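You operate a simulated robot arm through the tools that you are given. There is no shell and no other tool.

Carry out the task below with a simulated two-armed robot. There is one attempt and no reset: what you move stays moved.

## Task
Pick up the glass unit from the top of the blue table with one hand, pass it to the other hand and put it on the blue mat. Set down upright: glass unit.

The check looks at the end state, three seconds after you hand in, the way a careful person would. Anything else that was tipped, shoved, dropped, spilled or broken makes it a failure.

## Robot
Two 7-joint arms with two-finger parallel grippers on one trunk, on a base that moves. Base frame: it is fixed to the floor where the robot stands at the start and does not move with it; the origin is under the middle of the robot, x ahead of it, y to its left, z up. Units: cm, degrees, N and s.
The left shoulder is at the start at [7, 13.4, 114.1], the right one opposite. With the tool pointing down near the work surface each hand reaches from about 10 to 64 cm from the robot's upright axis, wherever it stands, measured 20 degrees to its own side. Places, roughly: blue mat [-160, -50, 90]. Payload 1.57 kg a hand.
The tool frame of a hand sits at the grasp point between the pads (the TCP): z along the fingers, y along the line on which they close. The tips reach 3 cm beyond it. The gripper opens to 8 cm. The fingers are 1.7 cm wide and 1.2 cm thick; the gripper's body (4 by 8.2 cm) begins 8 cm behind the TCP.
Orientation is that of the tool frame in the base frame, as a unit quaternion [x, y, z, w]. With the fingers straight down and closing along the base's y, the tool's x points along the base's -x, its y along +y and its z along -z.

## Interface
- The arms move only by the tool apply_moves. It takes "left_deltas", "right_deltas" or both (then of equal length, played together; a hand with none holds still); each is a list of rows, each a list of 7 numbers: the shift along the tool's x, y, z in units of 20 mm (1.0 is 20 mm), then the turn, a rotation vector about the tool's x, y, z in units of 4 degrees (1.0 is 4 degrees), then the closure in counts, from 0 (fully open) to 255 (shut). In form: [[dx, dy, dz, ax, ay, az, fingers], ...]. A call has 1 to 20 rows; each row shifts and turns the commanded pose from where the row before left it, along the tool's axes as they then stand. A call with a number of a shift or a turn outside -1 to 1 is refused whole. Each row takes 0.2 s and may step no farther than 5 cm and 8.6 degrees from the row before; otherwise, or with a gripper value out of range, the whole call is refused. Where a pose cannot be reached the arm comes as near as it can. A force on the tool above 40 N (or 10 N above the force at the start of the call, whichever is more), or a blocked arm, ends the call early, and 0.2 s more pass. The fingers move at their own pace (about 15.3 cm/s each) and stop on an object; they squeeze with about 42 N. The grip force told is the motor's: it shows also when the fingers shut on nothing. Time passes only in rows, and 0.2 s behind the last, so rows that do not move let the fingers close. The reply holds the time, the measured pose of the TCP, the force on the tool along the base axes, the opening and the grip force, in the units named above and with some noise, with the torque about the TCP (base axes, N m) and any sound that the robot's microphone picked up.
- Cameras (640 x 400 px; columns grow to the right, rows downward): "scene" is now at [13.46, 2.71, 137.41]; the picture's right is [0.31, -0.95, 0.00], its down [-0.51, -0.16, -0.85] and it looks along [0.81, 0.26, -0.53] (base axes); focal length 263 px, centre (320, 200). "left" rides on the left gripper at [7.2, 0.7, -12.2] in its tool frame; the picture's right is [-0.09, 1.00, 0.00], its down [-0.84, -0.08, -0.54] and it looks along [-0.54, -0.05, 0.84] (tool axes); focal length 238 px, centre (320, 200). "right" rides on the right gripper at [7.2, -0.7, -12.2] in its tool frame; the picture's right is [0.09, 1.00, 0.00], its down [-0.84, 0.08, -0.54] and it looks along [-0.54, 0.05, 0.84] (tool axes); focal length 238 px, centre (320, 200). There is no depth. A picture from a camera that has moved, and an enlarged one, comes with that camera's place and axes in the base frame and with its lens.
- get_image(camera): a new picture of that camera. The clock stands still meanwhile.
- slide_trunk(by): slides the trunk up (or, below 0, down) by that many cm; the arms and the scene camera ride with it, the base frame stays. It gives what a move gives, with no picture.
- drive_base(legs): drives the robot by 1 to 6 legs, each [ahead, left, turn to the left] in cm, cm and degrees, along the robot's own axes; the way and the turn of a leg run together, so that a leg with both is an arc; at most 150 cm and 180 degrees a leg. The arms and the cameras ride along, it lands a little off, and it stops where it bumps. It gives what a move gives.
- head_to(pan, tilt): turns the head with the scene camera to pan (to the left, within 86 degrees either way) and tilt (down, from -29 to 69), counted from straight ahead of the robot. It gives what a move gives.
- enlarge(camera, box): a new picture of the part [left, top, right, bottom] of that camera's present view, enlarged. The clock stands still meanwhile.
- hand_in(): hands the job in; it is judged then, once.

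Places have to be worked out from the pictures, the camera data and where the tool is seen. Open the grippers and draw the arms clear of the work before you hand the job in, unless the task says otherwise.

The tools are called after "Request:" as a command line: name --argument value ..., lists and objects as JSON in quotes. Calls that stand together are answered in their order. apply_moves: Moves the arms, as the interface text tells. Its arguments: {"type":"object","properties":{"left_deltas":{"type":"array","items":{"type":"array","items":{"type":"number"}}},"right_deltas":{"type":"array","items":{"type":"array","items":{"type":"number"}}}},"required":[]} The other tools are called the same way: slide_trunk (by) moves the trunk up or down; drive_base (legs) drives the base; head_to (pan, tilt) turns the head that bears the scene camera; get_image (camera) takes a picture; enlarge (camera, box) takes an enlarged picture of a part of a camera's view; hand_in () hands the job in.

At the start:

```text
t: 0.0
left_ee_pos: [32.99, 40.3, 105.07]
left_tool_rot: [0.0, 1.0, 0.0, 0.001]
left_force: [0.3, -0.5, -0.1]
left_ft_torque: [0.0, -0.01, 0.0]
left_gripper_width: 8.01
left_grasp_force: 0.0
right_ee_pos: [43.14, -2.03, 122.11]
right_tool_rot: [0.0, 1.0, 0.0, -0.001]
right_force: [0.0, -0.2, 0.0]
right_ft_torque: [0.02, 0.01, 0.0]
right_gripper_width: 8.03
right_grasp_force: 0.1
trunk travel left (down, up): [-71.5, 22.5]
robot x, y, heading: [0.22, 0.27, -0.0]
head pan, tilt (commanded): [18.0, 32.2]
```

scene: 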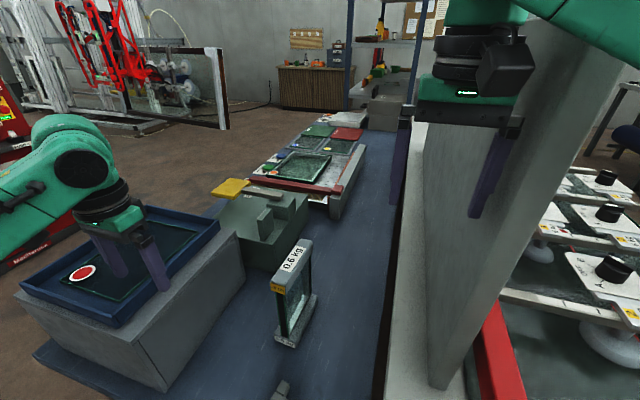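
right: 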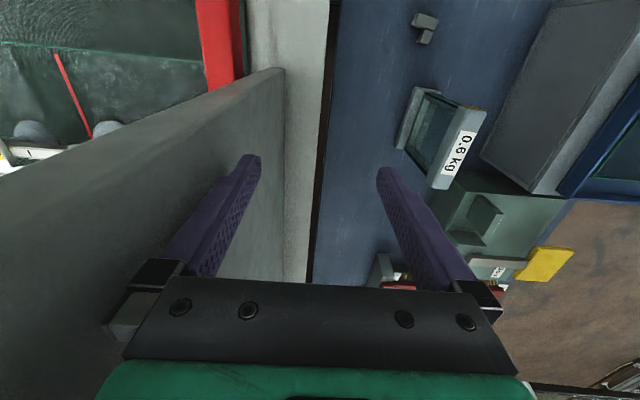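
left: 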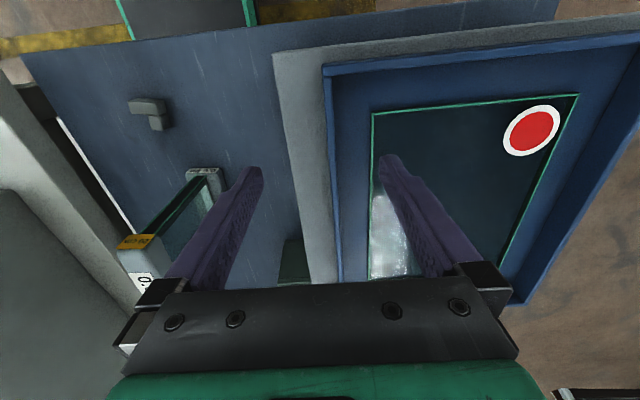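

I see an insulating-glass unit sample (labelled 0.6 kg) standing on the blue table between the box on the left and a grey upright panel on the right. I take enlarged pictures first to work out where it is.

Request:
enlarge --camera "scene" --box '[220, 180, 420, 400]'

Request:
enlarge --camera "right" --box '[320, 0, 560, 300]'

Request:
enlarge --camera "left" --box '[60, 60, 320, 320]'

```text
1.82 times, centred on (320, 290) of scene
camera zoom: at [13.46, 2.71, 137.41], right [0.31, -0.95, 0.0], down [-0.51, -0.16, -0.85], along [0.81, 0.26, -0.53], focal length 478 px, centre (320, 36)
```

zoom: 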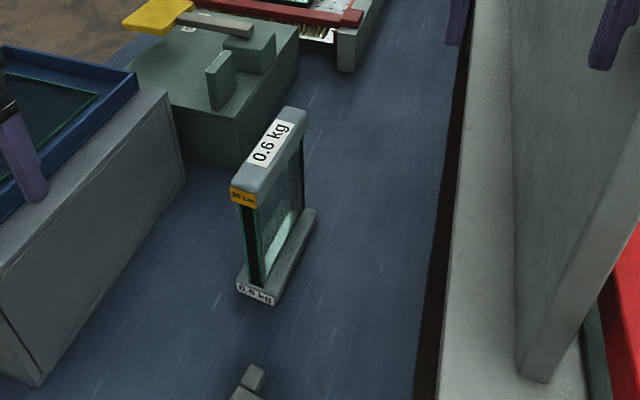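

```text
1.33 times, centred on (440, 150) of right
camera zoom: at [36.0, -2.6, 134.23], right [-0.09, 1.0, 0.0], down [0.84, 0.08, 0.54], along [0.54, 0.05, -0.84], focal length 318 px, centre (160, 267)
```

zoom: 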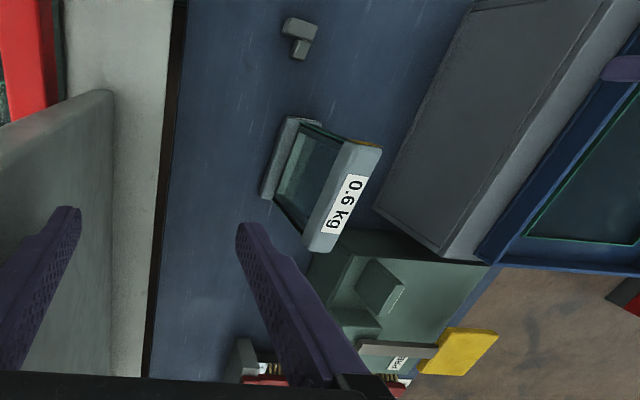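

```text
1.54 times, centred on (190, 190) of left
camera zoom: at [25.86, 41.01, 117.32], right [0.09, 1.0, 0.0], down [0.84, -0.08, 0.54], along [0.54, -0.05, -0.84], focal length 367 px, centre (520, 215)
```

zoom: 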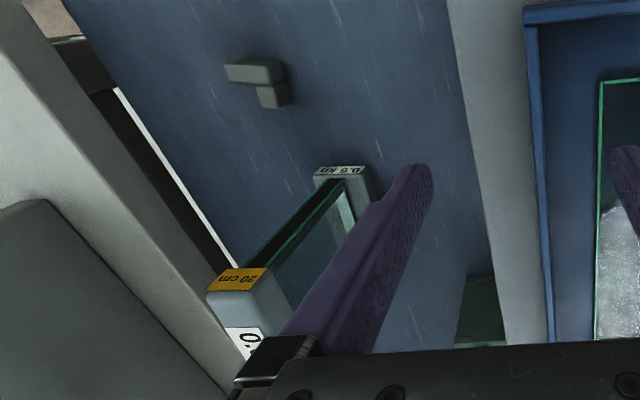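

The unit's top rail works out at about x 41–54, y 18–21, top z ≈ 99, with the table at z ≈ 80, so it is roughly 13 × 3 × 20 cm tall. Before moving anything I look around with the head.

Request:
head_to --pan -20 --tilt 35

Request:
get_image --camera "scene"

Request:
head_to --pan -80 --tilt 35

Request:
get_image --camera "scene"

Request:
head_to --pan 80 --tilt 35

Request:
get_image --camera "scene"

```text
t: 1.0
left_ee_pos: [33.06, 40.24, 105.1]
left_tool_rot: [-0.001, 1.0, -0.001, 0.001]
left_force: [0.4, 0.1, -0.3]
left_ft_torque: [0.02, 0.0, 0.03]
left_gripper_width: 8.0
left_grasp_force: 0.1
right_ee_pos: [43.25, -2.06, 122.03]
right_tool_rot: [0.0, 1.0, 0.0, 0.0]
right_force: [-0.7, -0.1, -0.2]
right_ft_torque: [0.03, 0.02, 0.01]
right_gripper_width: 7.99
right_grasp_force: 0.0
trunk travel left (down, up): [-71.5, 22.5]
robot x, y, heading: [-0.03, 0.26, -0.2]
head pan, tilt (commanded): [-20.0, 35.0]
```

```text
taken
camera scene: at [13.23, -3.05, 136.98], right [-0.34, -0.94, 0.0], down [-0.54, 0.2, -0.82], along [0.77, -0.28, -0.57], focal length 263 px, centre (320, 200)
```

scene: 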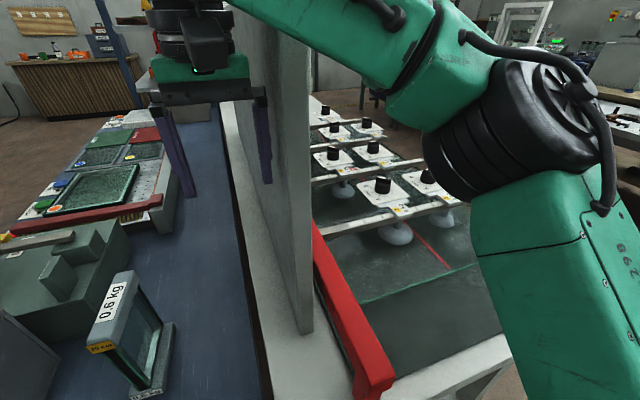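

```text
t: 2.3
left_ee_pos: [33.1, 40.33, 105.12]
left_tool_rot: [0.0, 1.0, 0.0, 0.001]
left_force: [-1.0, -0.8, -0.3]
left_ft_torque: [-0.02, -0.01, -0.05]
left_gripper_width: 7.99
left_grasp_force: 0.0
right_ee_pos: [43.3, -2.02, 122.15]
right_tool_rot: [-0.001, 1.0, 0.0, -0.001]
right_force: [0.6, -0.9, 0.2]
right_ft_torque: [0.01, 0.02, 0.01]
right_gripper_width: 8.01
right_grasp_force: 0.0
trunk travel left (down, up): [-71.5, 22.5]
robot x, y, heading: [-0.1, 0.06, -0.1]
head pan, tilt (commanded): [-80.0, 35.0]
```

```text
taken
camera scene: at [6.49, -8.72, 136.98], right [-0.98, -0.17, 0.0], down [-0.1, 0.56, -0.82], along [0.14, -0.81, -0.57], focal length 263 px, centre (320, 200)
```

scene: 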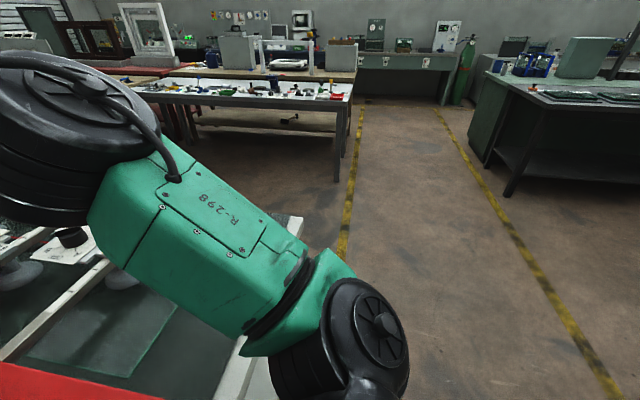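

```text
t: 4.8
left_ee_pos: [33.06, 40.3, 105.08]
left_tool_rot: [0.0, 1.0, 0.0, 0.001]
left_force: [-0.1, 0.7, -0.7]
left_ft_torque: [0.01, -0.01, 0.01]
left_gripper_width: 7.96
left_grasp_force: 0.0
right_ee_pos: [43.27, -2.0, 122.02]
right_tool_rot: [0.001, 1.0, 0.0, 0.0]
right_force: [0.3, 0.4, 0.1]
right_ft_torque: [0.01, 0.01, -0.04]
right_gripper_width: 8.0
right_grasp_force: 0.1
trunk travel left (down, up): [-71.5, 22.5]
robot x, y, heading: [-0.13, 0.0, 0.1]
head pan, tilt (commanded): [80.0, 35.0]
```

```text
taken
camera scene: at [6.48, 8.62, 136.98], right [0.98, -0.17, 0.0], down [-0.1, -0.56, -0.82], along [0.14, 0.81, -0.57], focal length 263 px, centre (320, 200)
```

scene: 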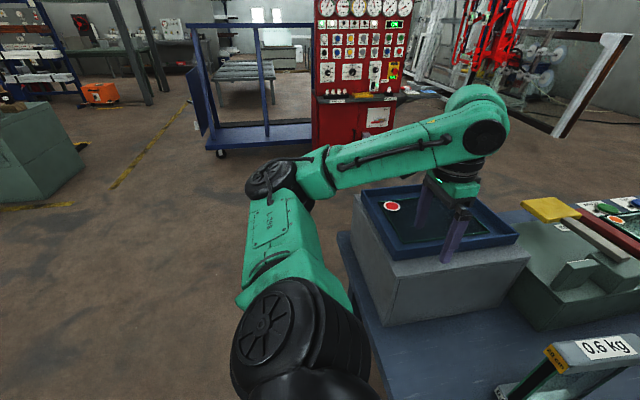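

Behind the robot is free floor, and the tall grey screen (face at about y −9) stands beside the right hand. I draw the right hand straight back toward the robot by 12 cm and raise the left hand clear of the tray, both open.

Request:
apply_moves --left_deltas '[[0, 0, -1, 0, 0, 0, 0], [0, 0, -1, 0, 0, 0, 0], [0, 0, -1, 0, 0, 0, 0], [0, 0, -1, 0, 0, 0, 0], [0, 0, 0, 0, 0, 0, 0], [0, 0, 0, 0, 0, 0, 0]]' --right_deltas '[[1, 0, 0, 0, 0, 0, 0], [1, 0, 0, 0, 0, 0, 0], [1, 0, 0, 0, 0, 0, 0], [1, 0, 0, 0, 0, 0, 0], [1, 0, 0, 0, 0, 0, 0], [1, 0, 0, 0, 0, 0, 0]]'

Request:
head_to --pan 15 --tilt 38

Request:
get_image --camera "scene"

Request:
get_image --camera "left"

```text
t: 6.2
left_ee_pos: [34.02, 38.35, 106.89]
left_tool_rot: [0.001, 1.0, 0.0, 0.002]
left_force: [-0.3, -0.2, 0.2]
left_ft_torque: [-0.01, 0.01, -0.01]
left_gripper_width: 7.98
left_grasp_force: 0.1
left hand out of reach, approached as far as the arm can: row 1, 2, 3, 4
right_ee_pos: [31.14, -1.98, 122.07]
right_tool_rot: [0.0, 1.0, 0.0, 0.0]
right_force: [-0.8, -0.2, 0.3]
right_ft_torque: [-0.02, -0.03, 0.01]
right_gripper_width: 8.01
right_grasp_force: 0.1
trunk travel left (down, up): [-71.5, 22.5]
robot x, y, heading: [-0.28, 0.04, -0.0]
head pan, tilt (commanded): [80.0, 35.0]
```

```text
t: 7.6
left_ee_pos: [34.24, 38.3, 106.84]
left_tool_rot: [-0.001, 1.0, -0.001, 0.001]
left_force: [-0.1, -0.6, -0.3]
left_ft_torque: [0.0, -0.01, 0.01]
left_gripper_width: 8.01
left_grasp_force: 0.0
right_ee_pos: [31.26, -1.94, 122.01]
right_tool_rot: [0.001, 1.0, 0.0, 0.0]
right_force: [-0.7, -0.2, -0.8]
right_ft_torque: [0.02, 0.01, 0.0]
right_gripper_width: 8.01
right_grasp_force: 0.0
trunk travel left (down, up): [-71.5, 22.5]
robot x, y, heading: [-0.03, -0.16, -0.1]
head pan, tilt (commanded): [15.0, 38.0]
```

```text
taken
camera scene: at [13.28, 2.19, 136.52], right [0.26, -0.97, 0.0], down [-0.59, -0.16, -0.79], along [0.76, 0.2, -0.62], focal length 263 px, centre (320, 200)
```

scene: 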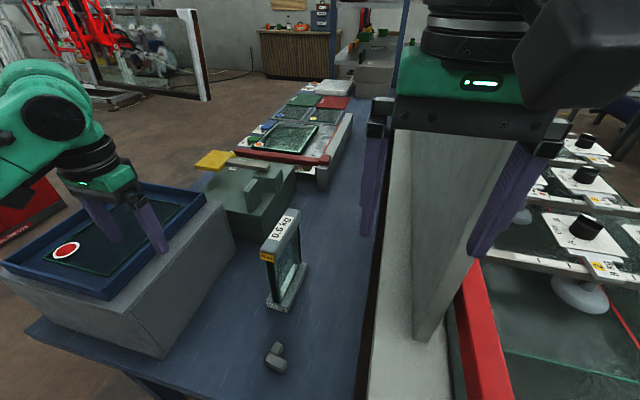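

```text
taken
camera left: at [26.94, 39.14, 119.01], right [0.09, 1.0, 0.0], down [0.84, -0.08, 0.54], along [0.54, -0.05, -0.84], focal length 238 px, centre (320, 200)
```

left: 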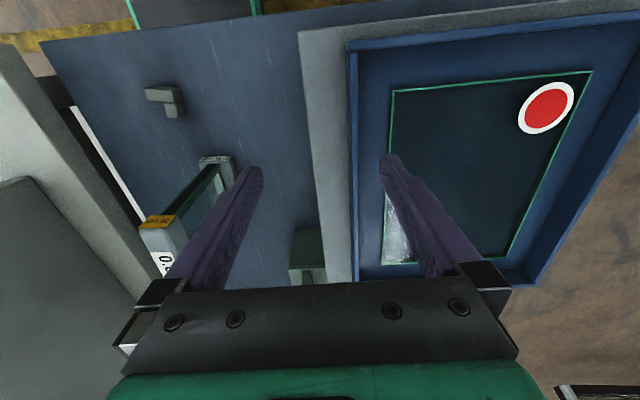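

The left arm tops out at z ≈ 107 there, so I raise the trunk 12 cm to get both hands well clear above everything before crossing over to the unit.

Request:
slide_trunk --by 12

Request:
get_image --camera "scene"

```text
t: 9.1
left_ee_pos: [34.2, 38.37, 118.93]
left_tool_rot: [0.0, 1.0, -0.001, 0.002]
left_force: [-0.1, -0.5, 0.2]
left_ft_torque: [0.01, -0.01, 0.0]
left_gripper_width: 8.03
left_grasp_force: 0.1
right_ee_pos: [31.2, -1.89, 134.12]
right_tool_rot: [0.001, 1.0, 0.0, 0.0]
right_force: [0.6, 0.3, 0.2]
right_ft_torque: [0.04, 0.0, -0.01]
right_gripper_width: 7.97
right_grasp_force: 0.0
trunk travel left (down, up): [-83.5, 10.5]
robot x, y, heading: [-0.19, -0.33, -0.3]
head pan, tilt (commanded): [15.0, 38.0]
```

```text
taken
camera scene: at [13.3, 2.19, 148.52], right [0.26, -0.97, 0.0], down [-0.59, -0.16, -0.79], along [0.76, 0.2, -0.62], focal length 263 px, centre (320, 200)
```

scene: 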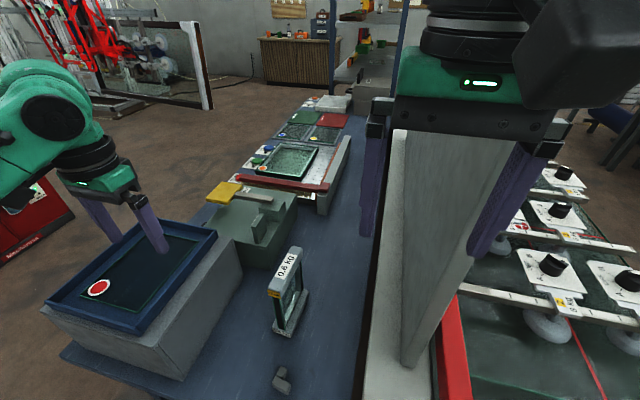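

Now I carry the left hand over to above the unit, target about [48, 19.5, 112], in ten small steps.

Request:
apply_moves --left_deltas '[[-0.69, -0.945, 0.35, 0, 0, 0, 0], [-0.69, -0.945, 0.35, 0, 0, 0, 0], [-0.69, -0.945, 0.35, 0, 0, 0, 0], [-0.69, -0.945, 0.35, 0, 0, 0, 0], [-0.69, -0.945, 0.35, 0, 0, 0, 0], [-0.69, -0.945, 0.35, 0, 0, 0, 0], [-0.69, -0.945, 0.35, 0, 0, 0, 0], [-0.69, -0.945, 0.35, 0, 0, 0, 0], [-0.69, -0.945, 0.35, 0, 0, 0, 0], [-0.69, -0.945, 0.35, 0, 0, 0, 0]]'

Request:
get_image --camera "scene"

Request:
get_image --camera "left"

```text
t: 11.3
left_ee_pos: [48.11, 19.35, 111.74]
left_tool_rot: [0.0, 1.0, 0.0, 0.0]
left_force: [0.4, -0.6, 0.0]
left_ft_torque: [0.02, 0.01, -0.04]
left_gripper_width: 7.99
left_grasp_force: 0.1
right_ee_pos: [31.2, -2.07, 133.96]
right_tool_rot: [0.0, 1.0, 0.0, -0.001]
right_force: [0.3, -0.6, 0.1]
right_ft_torque: [0.0, -0.04, -0.03]
right_gripper_width: 8.0
right_grasp_force: 0.1
trunk travel left (down, up): [-83.5, 10.5]
robot x, y, heading: [-0.34, 0.21, 0.3]
head pan, tilt (commanded): [15.0, 38.0]
```

```text
taken
camera scene: at [13.41, 2.05, 148.51], right [0.26, -0.97, 0.0], down [-0.6, -0.16, -0.79], along [0.76, 0.2, -0.62], focal length 263 px, centre (320, 200)
```

scene: 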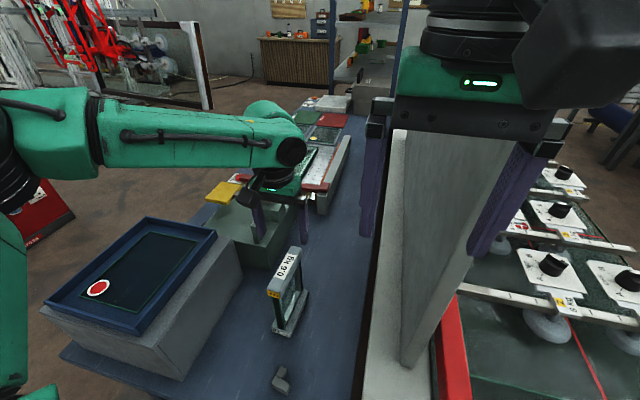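

```text
taken
camera left: at [40.9, 20.11, 123.92], right [0.09, 1.0, 0.0], down [0.84, -0.08, 0.54], along [0.54, -0.05, -0.84], focal length 238 px, centre (320, 200)
```

left: 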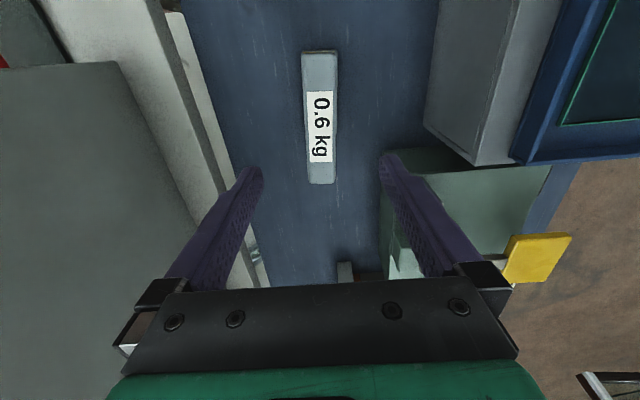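

The hand is centred over the rail; I enlarge the left camera view to measure the rail's yaw and centre more exactly before descending.

Request:
enlarge --camera "left" --box '[240, 30, 400, 200]'

Request:
enlarge --camera "scene" --box '[200, 150, 340, 350]'

```text
2.35 times, centred on (320, 115) of left
camera zoom: at [40.9, 20.11, 123.92], right [0.09, 1.0, 0.0], down [0.84, -0.08, 0.54], along [0.54, -0.05, -0.84], focal length 561 px, centre (320, 400)
```

zoom: 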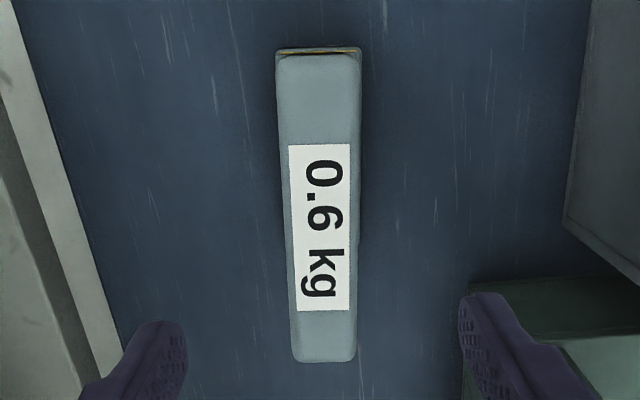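

```text
2.00 times, centred on (270, 250) of scene
camera zoom: at [13.41, 2.05, 148.51], right [0.26, -0.97, 0.0], down [-0.6, -0.16, -0.79], along [0.76, 0.2, -0.62], focal length 526 px, centre (420, 100)
```

zoom: 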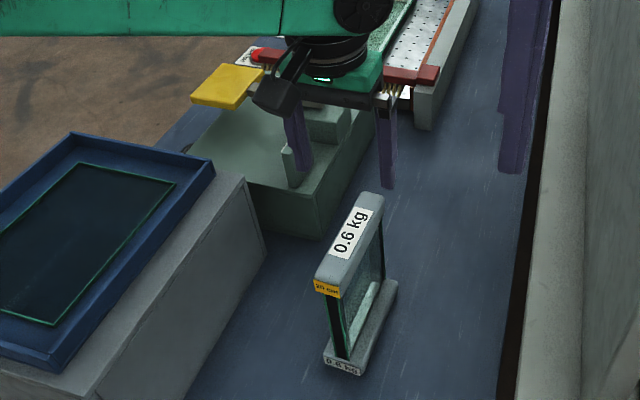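

The rail centre is at about [47.9, 19.6], 12.9 × 3.1 cm, turned about −4°. I turn the hand 4° to match and descend most of the way, then look.

Request:
apply_moves --left_deltas '[[0.1, 0.1, 0, 0, 0, 1, 0], [0, 0, 1, 0, 0, 0, 0], [0, 0, 1, 0, 0, 0, 0], [0, 0, 1, 0, 0, 0, 0], [0, 0, 1, 0, 0, 0, 0], [0, 0, 0.5, 0, 0, 0, 0]]'

Request:
get_image --camera "left"

Request:
enlarge --camera "scene" --box '[200, 150, 360, 350]'

```text
t: 12.7
left_ee_pos: [47.92, 19.55, 102.89]
left_tool_rot: [0.035, 0.999, -0.002, 0.002]
left_force: [0.2, -0.6, 0.3]
left_ft_torque: [0.03, 0.01, -0.03]
left_gripper_width: 8.02
left_grasp_force: 0.1
right_ee_pos: [31.17, -2.1, 134.08]
right_tool_rot: [0.0, 1.0, 0.001, 0.0]
right_force: [-0.3, 0.5, -0.5]
right_ft_torque: [0.0, -0.02, -0.04]
right_gripper_width: 8.02
right_grasp_force: 0.0
trunk travel left (down, up): [-83.5, 10.5]
robot x, y, heading: [-0.05, 0.26, -0.1]
head pan, tilt (commanded): [15.0, 38.0]
```

```text
taken
camera left: at [40.73, 20.84, 115.06], right [0.16, 0.99, 0.0], down [0.83, -0.14, 0.54], along [0.54, -0.09, -0.84], focal length 238 px, centre (320, 200)
```

left: 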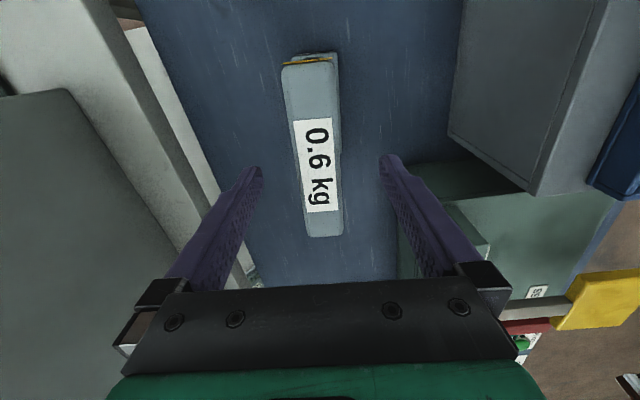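

```text
2.00 times, centred on (280, 250) of scene
camera zoom: at [13.32, 2.18, 148.52], right [0.26, -0.97, 0.0], down [-0.59, -0.16, -0.79], along [0.76, 0.2, -0.62], focal length 526 px, centre (400, 100)
```

zoom: 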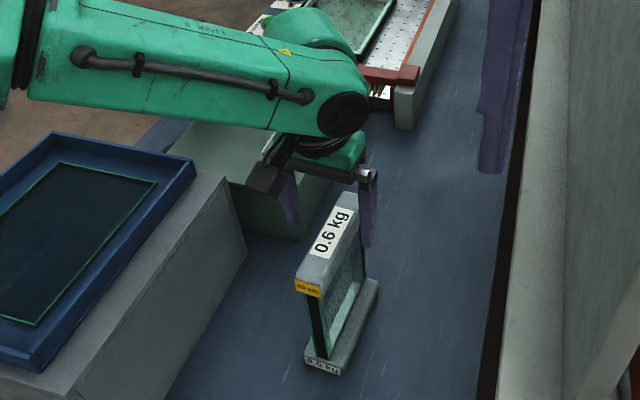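

Alignment is within a millimetre or so. I descend the last 4.9 cm to z ≈ 98 and close the fingers on the rail.

Request:
apply_moves --left_deltas '[[0, 0, 1, 0, 0, 0.2, 0], [0, 0, 1, 0, 0, 0, 0], [0, 0, 0.45, 0, 0, 0, 0], [0, 0, 0, 0, 0, 0, 0], [0, 0, 0, 0, 0, 0, 255], [0, 0, 0, 0, 0, 0, 255], [0, 0, 0, 0, 0, 0, 255], [0, 0, 0, 0, 0, 0, 255]]'

Request:
get_image --camera "left"

Request:
enlarge --camera "scene" --box '[200, 150, 360, 350]'

```text
t: 14.5
left_ee_pos: [47.75, 19.51, 98.09]
left_tool_rot: [0.042, 0.999, -0.001, 0.001]
left_force: [-0.2, -0.2, 0.4]
left_ft_torque: [0.01, -0.1, -0.02]
left_gripper_width: 3.19
left_grasp_force: 40.7
right_ee_pos: [31.21, -1.91, 134.09]
right_tool_rot: [0.0, 1.0, 0.0, 0.0]
right_force: [-0.5, 0.1, -0.4]
right_ft_torque: [0.03, -0.04, 0.0]
right_gripper_width: 8.01
right_grasp_force: 0.0
trunk travel left (down, up): [-83.5, 10.5]
robot x, y, heading: [0.26, -0.19, -0.1]
head pan, tilt (commanded): [15.0, 38.0]
```

```text
taken
camera left: at [40.7, 20.9, 110.3], right [0.18, 0.98, 0.0], down [0.83, -0.15, 0.54], along [0.54, -0.1, -0.84], focal length 238 px, centre (320, 200)
```

left: 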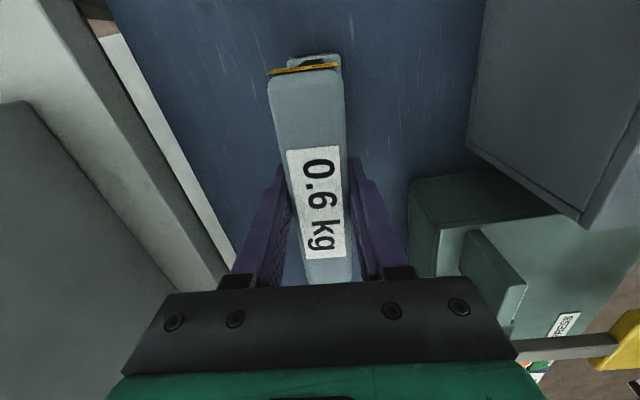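

```text
2.00 times, centred on (280, 250) of scene
camera zoom: at [13.28, 2.17, 148.52], right [0.26, -0.97, 0.0], down [-0.59, -0.16, -0.79], along [0.76, 0.2, -0.62], focal length 526 px, centre (400, 100)
```

zoom: 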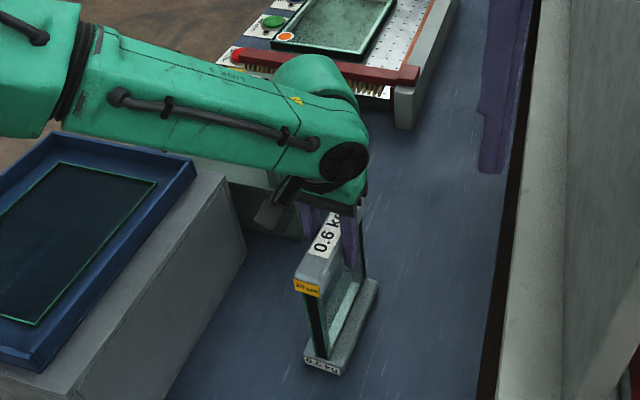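

Gripped at 3.2 cm width with 41 N. I lift straight up gently, first slowly.

Request:
apply_moves --left_deltas '[[0, 0, -0.3, 0, 0, 0, 255], [0, 0, -0.5, 0, 0, 0, 255], [0, 0, -0.7, 0, 0, 0, 255], [0, 0, -1, 0, 0, 0, 255], [0, 0, -1, 0, 0, 0, 255], [0, 0, -1, 0, 0, 0, 255], [0, 0, -1, 0, 0, 0, 255], [0, 0, -0.5, 0, 0, 0, 255], [0, 0, 0, 0, 0, 0, 255]]'

Request:
get_image --camera "left"

Request:
get_image --camera "scene"

```text
t: 16.5
left_ee_pos: [47.9, 19.71, 110.08]
left_tool_rot: [0.042, 0.999, 0.0, 0.001]
left_force: [1.1, -0.7, -5.9]
left_ft_torque: [0.0, 0.0, 0.01]
left_gripper_width: 3.18
left_grasp_force: 40.5
right_ee_pos: [31.37, -2.03, 133.91]
right_tool_rot: [0.0, 1.0, 0.0, -0.001]
right_force: [-0.3, 0.1, 0.0]
right_ft_torque: [-0.03, 0.01, 0.01]
right_gripper_width: 7.98
right_grasp_force: 0.0
trunk travel left (down, up): [-83.5, 10.5]
robot x, y, heading: [0.33, 0.1, -0.0]
head pan, tilt (commanded): [15.0, 38.0]
```

```text
taken
camera left: at [40.7, 21.14, 122.15], right [0.18, 0.98, 0.0], down [0.83, -0.15, 0.54], along [0.53, -0.1, -0.84], focal length 238 px, centre (320, 200)
```

left: 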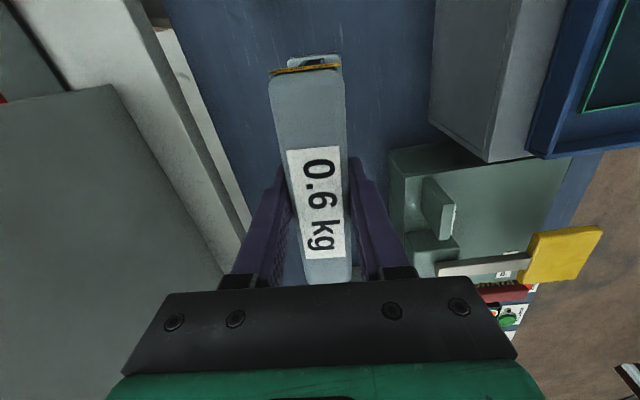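

```text
taken
camera scene: at [13.43, 2.23, 148.5], right [0.26, -0.97, 0.0], down [-0.6, -0.16, -0.79], along [0.76, 0.2, -0.62], focal length 263 px, centre (320, 200)
```

scene: 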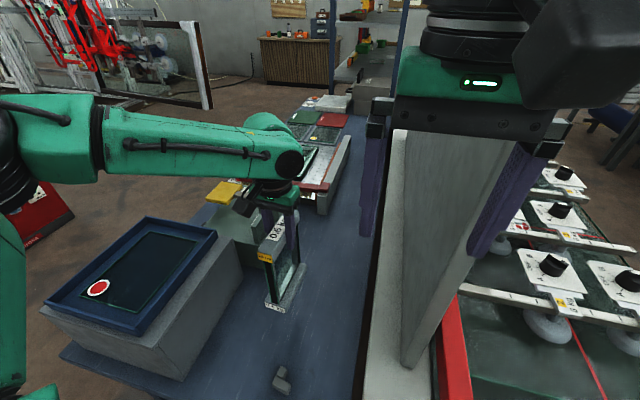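

The unit is held firmly: 5.9 N load, no torque, so it hangs balanced. I raise the trunk a bit more for clearance, then back the base 40 cm away from the table.

Request:
slide_trunk --by 5

Request:
drive_base --legs '[[-40, 0, 0]]'

Request:
head_to --pan -86 --tilt 35

Request:
get_image --camera "scene"

Request:
head_to --pan 86 --tilt 35

Request:
get_image --camera "scene"

```text
t: 17.4
left_ee_pos: [47.84, 19.71, 114.9]
left_tool_rot: [0.043, 0.999, -0.002, 0.0]
left_force: [-0.7, -0.3, -5.7]
left_ft_torque: [0.01, 0.03, 0.02]
left_gripper_width: 3.18
left_grasp_force: 40.5
right_ee_pos: [31.31, -1.91, 138.83]
right_tool_rot: [0.0, 1.0, 0.0, -0.001]
right_force: [0.0, 0.2, 0.9]
right_ft_torque: [0.02, 0.0, -0.05]
right_gripper_width: 7.99
right_grasp_force: 0.1
trunk travel left (down, up): [-88.5, 5.5]
robot x, y, heading: [0.18, -0.44, -0.1]
head pan, tilt (commanded): [15.0, 38.0]
```

```text
t: 19.9
left_ee_pos: [8.41, 19.94, 114.76]
left_tool_rot: [0.04, 0.999, -0.001, 0.0]
left_force: [0.7, -1.5, -5.5]
left_ft_torque: [0.0, 0.03, 0.0]
left_gripper_width: 3.19
left_grasp_force: 40.1
right_ee_pos: [-7.8, -1.85, 138.93]
right_tool_rot: [-0.002, 1.0, -0.001, -0.002]
right_force: [-0.3, 0.4, 0.8]
right_ft_torque: [-0.01, 0.0, -0.04]
right_gripper_width: 8.03
right_grasp_force: 0.0
trunk travel left (down, up): [-88.5, 5.5]
robot x, y, heading: [-39.38, -0.24, -0.2]
head pan, tilt (commanded): [15.0, 38.0]
```

```text
t: 21.6
left_ee_pos: [8.15, 19.94, 114.93]
left_tool_rot: [0.039, 0.999, -0.001, 0.001]
left_force: [0.1, 0.1, -5.6]
left_ft_torque: [-0.02, -0.01, 0.02]
left_gripper_width: 3.18
left_grasp_force: 40.2
right_ee_pos: [-8.22, -1.91, 138.98]
right_tool_rot: [-0.003, 1.0, -0.001, 0.0]
right_force: [-0.1, 0.2, 0.6]
right_ft_torque: [-0.01, -0.01, -0.02]
right_gripper_width: 8.01
right_grasp_force: 0.1
trunk travel left (down, up): [-88.5, 5.5]
robot x, y, heading: [-39.33, 0.05, 0.2]
head pan, tilt (commanded): [-85.9, 35.0]
```

```text
taken
camera scene: at [-33.78, -8.86, 153.97], right [-1.0, -0.08, 0.0], down [-0.04, 0.57, -0.82], along [0.06, -0.82, -0.57], focal length 263 px, centre (320, 200)
```

scene: 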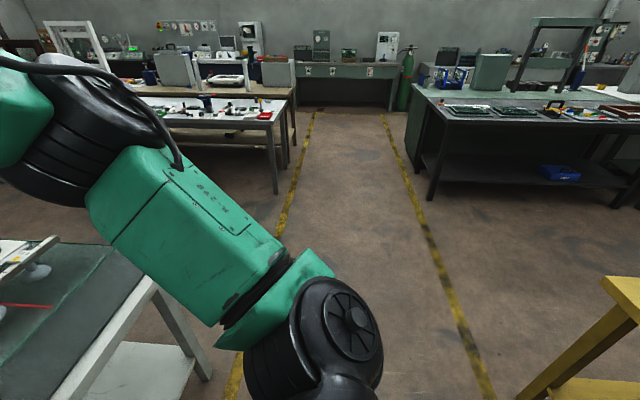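

```text
t: 24.2
left_ee_pos: [8.21, 19.89, 115.04]
left_tool_rot: [0.04, 0.999, -0.002, 0.0]
left_force: [0.4, -0.5, -5.9]
left_ft_torque: [0.02, 0.0, 0.01]
left_gripper_width: 3.17
left_grasp_force: 40.5
right_ee_pos: [-8.21, -1.83, 139.01]
right_tool_rot: [-0.002, 1.0, 0.0, -0.001]
right_force: [0.2, -0.2, 0.4]
right_ft_torque: [0.0, -0.03, 0.02]
right_gripper_width: 8.02
right_grasp_force: 0.0
trunk travel left (down, up): [-88.5, 5.5]
robot x, y, heading: [-39.41, -0.27, 0.2]
head pan, tilt (commanded): [85.9, 35.0]
```

```text
taken
camera scene: at [-33.87, 8.71, 153.97], right [1.0, -0.07, 0.0], down [-0.04, -0.57, -0.82], along [0.05, 0.82, -0.57], focal length 263 px, centre (320, 200)
```

scene: 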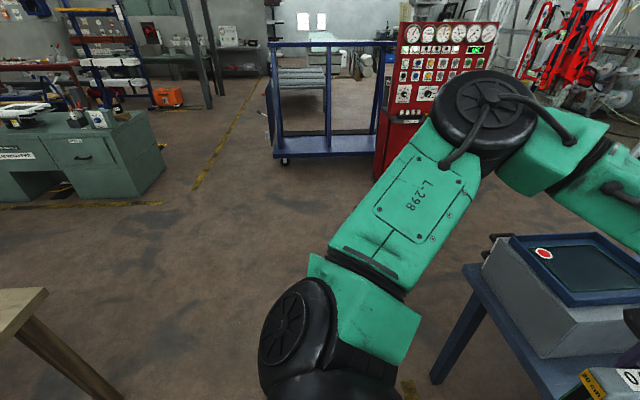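

The yellow table behind has its near edge at about x −112, spanning y ≈ −66 to +62, so the mat is best approached from its −y side. I draw the left hand with the unit closer to the body, then back up a little more and turn right to look.

Request:
apply_moves --left_deltas '[[0.5, 0, 0, 0, 0, 0, 255], [0.9, 0, 0, 0, 0, 0, 255], [0.9, 0, 0, 0, 0, 0, 255], [0.9, 0, 0, 0, 0, 0, 255], [0.9, 0, 0, 0, 0, 0, 255], [0.9, 0, 0, 0, 0, 0, 255], [0.9, 0, 0, 0, 0, 0, 255], [0.5, 0, 0, 0, 0, 0, 255], [0, 0, 0, 0, 0, 0, 255]]'

Request:
drive_base --legs '[[-10, 0, 0], [0, 0, -90]]'

Request:
head_to --pan -80 --tilt 30

Request:
get_image --camera "scene"

Request:
head_to --pan -25 --tilt 35

Request:
get_image --camera "scene"

```text
t: 26.2
left_ee_pos: [-4.64, 20.87, 114.87]
left_tool_rot: [0.041, 0.999, -0.001, 0.001]
left_force: [0.2, -0.2, -6.6]
left_ft_torque: [0.02, 0.01, -0.02]
left_gripper_width: 3.18
left_grasp_force: 40.1
right_ee_pos: [-8.19, -1.85, 139.09]
right_tool_rot: [-0.003, 1.0, 0.0, -0.001]
right_force: [0.3, 0.1, -0.1]
right_ft_torque: [-0.01, 0.0, -0.01]
right_gripper_width: 8.0
right_grasp_force: 0.2
trunk travel left (down, up): [-88.5, 5.5]
robot x, y, heading: [-39.51, -0.14, 0.4]
head pan, tilt (commanded): [85.9, 35.0]
```

```text
t: 31.2
left_ee_pos: [-28.84, -35.09, 114.94]
left_tool_rot: [0.735, 0.678, -0.002, 0.0]
left_force: [0.4, 0.2, -5.9]
left_ft_torque: [-0.04, 0.01, 0.0]
left_gripper_width: 3.17
left_grasp_force: 40.6
right_ee_pos: [-51.48, -31.33, 139.13]
right_tool_rot: [0.706, 0.709, 0.0, 0.0]
right_force: [0.4, -0.1, 0.3]
right_ft_torque: [-0.01, -0.01, 0.01]
right_gripper_width: 7.99
right_grasp_force: 0.0
trunk travel left (down, up): [-88.5, 5.5]
robot x, y, heading: [-49.75, -0.47, -89.7]
head pan, tilt (commanded): [85.9, 35.0]
```

```text
t: 33.7
left_ee_pos: [-28.85, -34.97, 114.92]
left_tool_rot: [0.735, 0.678, -0.001, 0.0]
left_force: [-0.9, -0.5, -6.0]
left_ft_torque: [0.01, 0.0, -0.01]
left_gripper_width: 3.19
left_grasp_force: 40.5
right_ee_pos: [-51.33, -31.47, 138.95]
right_tool_rot: [0.706, 0.709, 0.001, -0.001]
right_force: [-0.5, 0.3, -0.1]
right_ft_torque: [0.01, 0.03, 0.01]
right_gripper_width: 7.96
right_grasp_force: 0.1
trunk travel left (down, up): [-88.5, 5.5]
robot x, y, heading: [-49.76, -0.14, -89.8]
head pan, tilt (commanded): [-80.0, 30.0]
```

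```text
taken
camera scene: at [-58.59, -6.92, 154.76], right [-0.18, 0.98, 0.0], down [0.49, 0.09, -0.87], along [-0.85, -0.15, -0.5], focal length 263 px, centre (320, 200)
```

scene: 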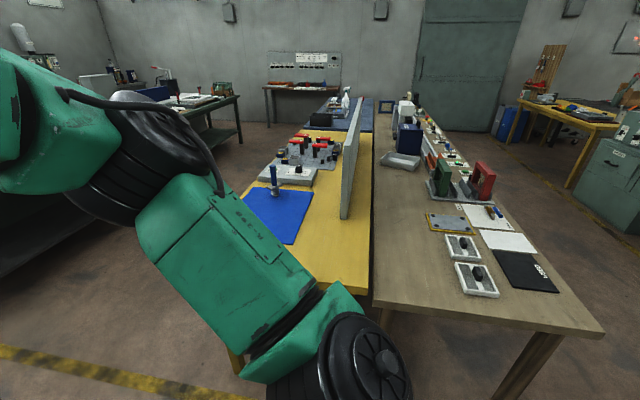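

```text
t: 35.0
left_ee_pos: [-28.74, -35.07, 115.03]
left_tool_rot: [0.735, 0.678, -0.001, -0.001]
left_force: [0.9, 1.6, -5.9]
left_ft_torque: [0.03, 0.01, 0.02]
left_gripper_width: 3.19
left_grasp_force: 39.7
right_ee_pos: [-51.51, -31.31, 139.12]
right_tool_rot: [0.706, 0.709, 0.0, 0.0]
right_force: [0.2, -0.3, -0.4]
right_ft_torque: [-0.02, 0.01, 0.01]
right_gripper_width: 7.99
right_grasp_force: 0.1
trunk travel left (down, up): [-88.5, 5.5]
robot x, y, heading: [-49.42, 0.17, -89.9]
head pan, tilt (commanded): [-25.0, 35.0]
```

```text
taken
camera scene: at [-53.38, -13.3, 153.97], right [-0.91, 0.42, 0.0], down [0.24, 0.52, -0.82], along [-0.34, -0.74, -0.57], focal length 263 px, centre (320, 200)
```

scene: 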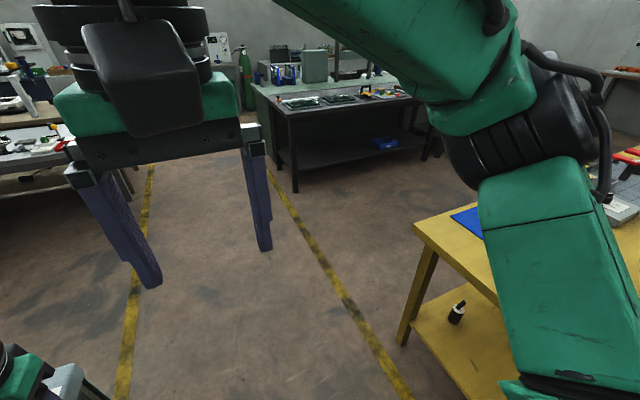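

The blue mat lies on the yellow table near its −y edge, with a screen on its other side and a switch board beyond. I zoom in on the mat and the objects next to it.

Request:
head_to --pan -80 --tilt 30

Request:
enlarge --camera "scene" --box '[220, 120, 400, 280]'

```text
t: 36.2
left_ee_pos: [-28.69, -35.07, 114.92]
left_tool_rot: [0.734, 0.679, -0.002, 0.0]
left_force: [-0.4, 0.1, -6.3]
left_ft_torque: [-0.02, -0.04, -0.03]
left_gripper_width: 3.18
left_grasp_force: 40.5
right_ee_pos: [-51.45, -31.34, 139.09]
right_tool_rot: [0.706, 0.708, 0.001, -0.001]
right_force: [0.2, -0.1, 0.2]
right_ft_torque: [-0.02, -0.02, 0.01]
right_gripper_width: 8.01
right_grasp_force: 0.1
trunk travel left (down, up): [-88.5, 5.5]
robot x, y, heading: [-49.36, -0.01, -89.6]
head pan, tilt (commanded): [-80.0, 30.0]
```

```text
2.50 times, centred on (310, 200) of scene
camera zoom: at [-58.58, -6.92, 154.76], right [-0.18, 0.98, 0.0], down [0.49, 0.09, -0.87], along [-0.85, -0.15, -0.5], focal length 657 px, centre (345, 200)
```

zoom: 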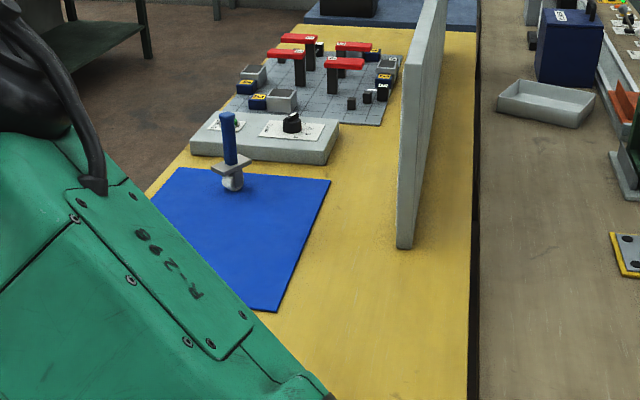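

The mat spans roughly x −176…−134, y −65…−31, with a small blue-handled tool standing on it near [-170, -51]; so about [-150, -50] is a clear spot. For the handover I first turn the right hand here in free space to point sideways (to the robot's left) with its camera on top, to grip the unit's middle from its end.

Request:
apply_moves --right_deltas '[[0, 0, 0, -0.962, 0.962, 0.962, 0], [0, 0, 0, -0.962, 0.962, 0.962, 0], [0, 0, 0, -0.962, 0.962, 0.962, 0], [0, 0, 0, -0.962, 0.962, 0.962, 0], [0, 0, 0, -0.962, 0.962, 0.962, 0], [0, 0, 0, -0.962, 0.962, 0.962, 0], [0, 0, 0, -0.962, 0.962, 0.962, 0], [0, 0, 0, -0.962, 0.962, 0.962, 0], [0, 0, 0, -0.962, 0.962, 0.962, 0]]'

Request:
head_to --pan 0 --tilt 35

Request:
get_image --camera "scene"

```text
t: 38.2
left_ee_pos: [-28.81, -35.09, 114.92]
left_tool_rot: [0.735, 0.678, -0.002, 0.0]
left_force: [-0.6, -0.1, -6.0]
left_ft_torque: [0.04, -0.03, -0.03]
left_gripper_width: 3.17
left_grasp_force: 40.5
right_ee_pos: [-51.44, -31.47, 139.03]
right_tool_rot: [0.815, 0.409, 0.41, -0.002]
right_force: [-1.2, 0.0, -0.2]
right_ft_torque: [-0.05, 0.0, -0.01]
right_gripper_width: 8.03
right_grasp_force: 0.0
trunk travel left (down, up): [-88.5, 5.5]
robot x, y, heading: [-49.74, -0.16, -89.8]
head pan, tilt (commanded): [-80.0, 30.0]
```

```text
t: 39.7
left_ee_pos: [-28.91, -35.02, 114.93]
left_tool_rot: [0.735, 0.679, 0.0, 0.0]
left_force: [-0.4, 0.5, -5.3]
left_ft_torque: [-0.02, -0.01, 0.04]
left_gripper_width: 3.2
left_grasp_force: 41.2
right_ee_pos: [-51.43, -31.42, 139.0]
right_tool_rot: [0.816, 0.409, 0.408, -0.001]
right_force: [0.1, -0.3, -0.3]
right_ft_torque: [0.03, 0.01, -0.03]
right_gripper_width: 8.01
right_grasp_force: 0.0
trunk travel left (down, up): [-88.5, 5.5]
robot x, y, heading: [-49.6, -0.36, -89.8]
head pan, tilt (commanded): [0.0, 35.0]
```

```text
taken
camera scene: at [-49.66, -14.11, 153.97], right [-1.0, 0.0, 0.0], down [0.0, 0.57, -0.82], along [0.0, -0.82, -0.57], focal length 263 px, centre (320, 200)
```

scene: 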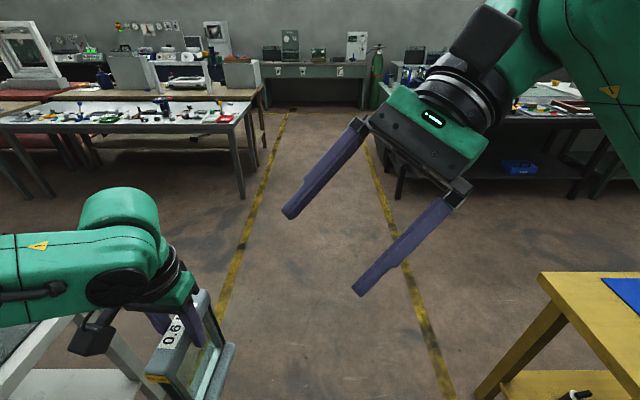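

The turn works well at halfway with no obstruction. I do the remaining 60°.

Request:
apply_moves --right_deltas '[[0, 0, 0, -0.962, 0.962, 0.962, 0], [0, 0, 0, -0.962, 0.962, 0.962, 0], [0, 0, 0, -0.962, 0.962, 0.962, 0], [0, 0, 0, -0.962, 0.962, 0.962, 0], [0, 0, 0, -0.962, 0.962, 0.962, 0], [0, 0, 0, -0.962, 0.962, 0.962, 0], [0, 0, 0, -0.962, 0.962, 0.962, 0], [0, 0, 0, -0.962, 0.962, 0.962, 0], [0, 0, 0, -0.962, 0.962, 0.962, 0]]'

Request:
get_image --camera "scene"

Request:
get_image --camera "right"

```text
t: 41.7
left_ee_pos: [-28.97, -34.91, 115.0]
left_tool_rot: [0.735, 0.678, -0.002, 0.0]
left_force: [-0.7, -0.7, -7.3]
left_ft_torque: [0.0, 0.02, -0.03]
left_gripper_width: 3.18
left_grasp_force: 40.5
right_ee_pos: [-51.55, -31.36, 139.2]
right_tool_rot: [0.707, 0.0, 0.708, -0.002]
right_force: [-0.9, 1.0, 0.4]
right_ft_torque: [0.02, -0.01, -0.02]
right_gripper_width: 7.97
right_grasp_force: 0.0
trunk travel left (down, up): [-88.5, 5.5]
robot x, y, heading: [-49.75, -0.01, -90.1]
head pan, tilt (commanded): [0.0, 35.0]
```

```text
taken
camera scene: at [-49.68, -14.0, 153.98], right [-1.0, 0.0, 0.0], down [0.0, 0.57, -0.82], along [0.0, -0.82, -0.57], focal length 263 px, centre (320, 200)
```

scene: 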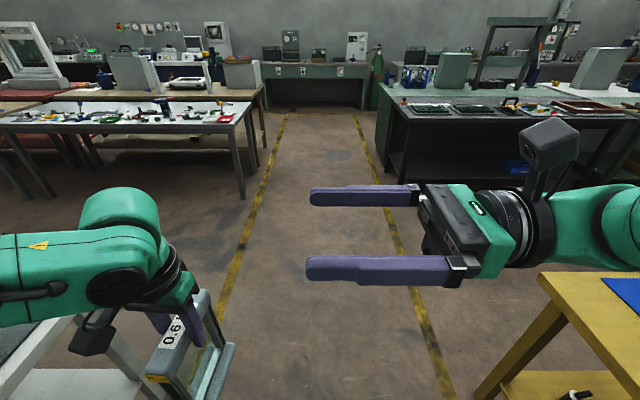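

```text
taken
camera right: at [-63.81, -30.57, 146.16], right [0.0, -1.0, 0.09], down [-0.54, -0.08, -0.84], along [0.84, -0.05, -0.54], focal length 238 px, centre (320, 200)
```

right: 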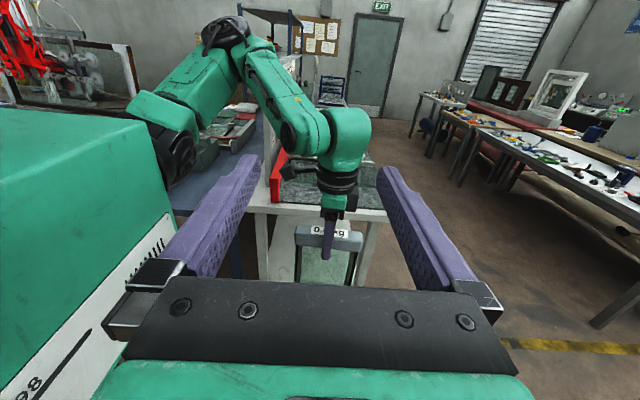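

The right hand now points to the robot's left with its camera on top. I move it outward to the right, forward and down towards the handover height (about z 107), clear of where the unit will come.

Request:
apply_moves --right_deltas '[[-0.5, 0.45, -0.9, 0, 0, 0, 0], [-0.9, 0.45, -0.9, 0, 0, 0, 0], [-0.9, 0.45, -0.9, 0, 0, 0, 0], [-0.9, 0.45, -0.9, 0, 0, 0, 0], [-0.9, 0.45, -0.9, 0, 0, 0, 0], [-0.9, 0.45, -0.9, 0, 0, 0, 0], [-0.9, 0.45, -0.9, 0, 0, 0, 0], [-0.9, 0.3, -0.2, 0, 0, 0, 0], [-0.9, 0, 0, 0, 0, 0, 0], [-0.9, 0, 0, 0, 0, 0, 0]]'

Request:
get_image --camera "scene"

```text
t: 43.9
left_ee_pos: [-28.9, -35.01, 115.01]
left_tool_rot: [0.735, 0.678, -0.002, 0.0]
left_force: [0.1, 0.6, -5.8]
left_ft_torque: [-0.01, 0.0, 0.04]
left_gripper_width: 3.16
left_grasp_force: 40.6
right_ee_pos: [-64.53, -38.44, 121.74]
right_tool_rot: [0.707, 0.001, 0.707, -0.002]
right_force: [0.5, -0.2, 0.1]
right_ft_torque: [-0.01, 0.04, -0.02]
right_gripper_width: 7.98
right_grasp_force: 0.1
trunk travel left (down, up): [-88.5, 5.5]
robot x, y, heading: [-49.76, -0.02, -89.8]
head pan, tilt (commanded): [0.0, 35.0]
```

```text
taken
camera scene: at [-49.69, -14.1, 153.97], right [-1.0, 0.0, 0.0], down [0.0, 0.57, -0.82], along [0.0, -0.82, -0.57], focal length 263 px, centre (320, 200)
```

scene: 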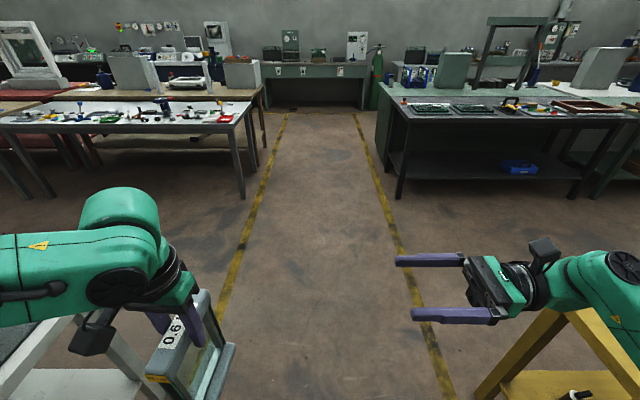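

Now I lower the right hand the remaining 15 cm and, at the same time, turn the left hand (with the unit) about the vertical so that the unit's long side lies across the robot, facing the right hand.

Request:
apply_moves --right_deltas '[[-0.944, 0, 0, 0, 0, 0, 0], [-0.944, 0, 0, 0, 0, 0, 0], [-0.944, 0, 0, 0, 0, 0, 0], [-0.944, 0, 0, 0, 0, 0, 0], [-0.944, 0, 0, 0, 0, 0, 0], [-0.944, 0, 0, 0, 0, 0, 0], [-0.944, 0, 0, 0, 0, 0, 0], [-0.944, 0, 0, 0, 0, 0, 0], [0, 0, 0, 0, 0, 0, 0], [0, 0, 0, 0, 0, 0, 0], [0, 0, 0, 0, 0, 0, 0]]' --left_deltas '[[0, 0, 0, 0, 0, 0.5, 255], [0, 0, 0, 0, 0, 1, 255], [0, 0, 0, 0, 0, 1, 255], [0, 0, 0, 0, 0, 1, 255], [0, 0, 0, 0, 0, 1, 255], [0, 0, 0, 0, 0, 1, 255], [0, 0, 0, 0, 0, 1, 255], [0, 0, 0, 0, 0, 1, 255], [0, 0, 0, 0, 0, 1, 255], [0, 0, 0, 0, 0, 1, 255], [0, 0, 0, 0, 0, 1, 255]]'

Request:
get_image --camera "scene"

```text
t: 46.3
left_ee_pos: [-28.81, -35.02, 114.88]
left_tool_rot: [0.929, 0.369, -0.001, 0.0]
left_force: [0.5, 0.5, -5.8]
left_ft_torque: [0.03, -0.01, 0.04]
left_gripper_width: 3.18
left_grasp_force: 40.6
right_ee_pos: [-64.46, -38.33, 106.65]
right_tool_rot: [0.707, 0.001, 0.707, -0.002]
right_force: [-0.1, -0.2, -0.5]
right_ft_torque: [-0.03, -0.01, 0.0]
right_gripper_width: 7.96
right_grasp_force: 0.0
trunk travel left (down, up): [-88.5, 5.5]
robot x, y, heading: [-49.65, -0.06, -89.5]
head pan, tilt (commanded): [0.0, 35.0]
```

```text
taken
camera scene: at [-49.66, -14.13, 153.97], right [-1.0, 0.0, 0.0], down [0.0, 0.57, -0.82], along [0.0, -0.82, -0.57], focal length 263 px, centre (320, 200)
```

scene: 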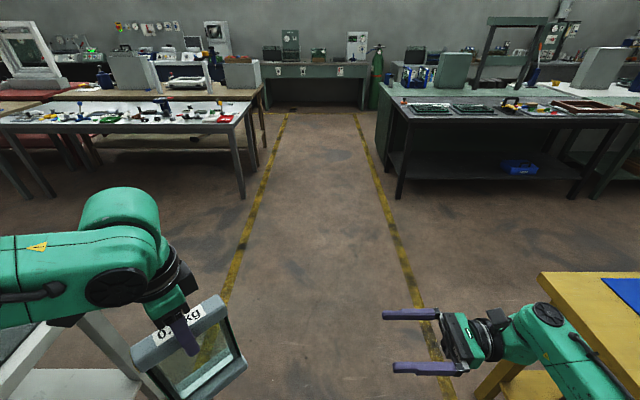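

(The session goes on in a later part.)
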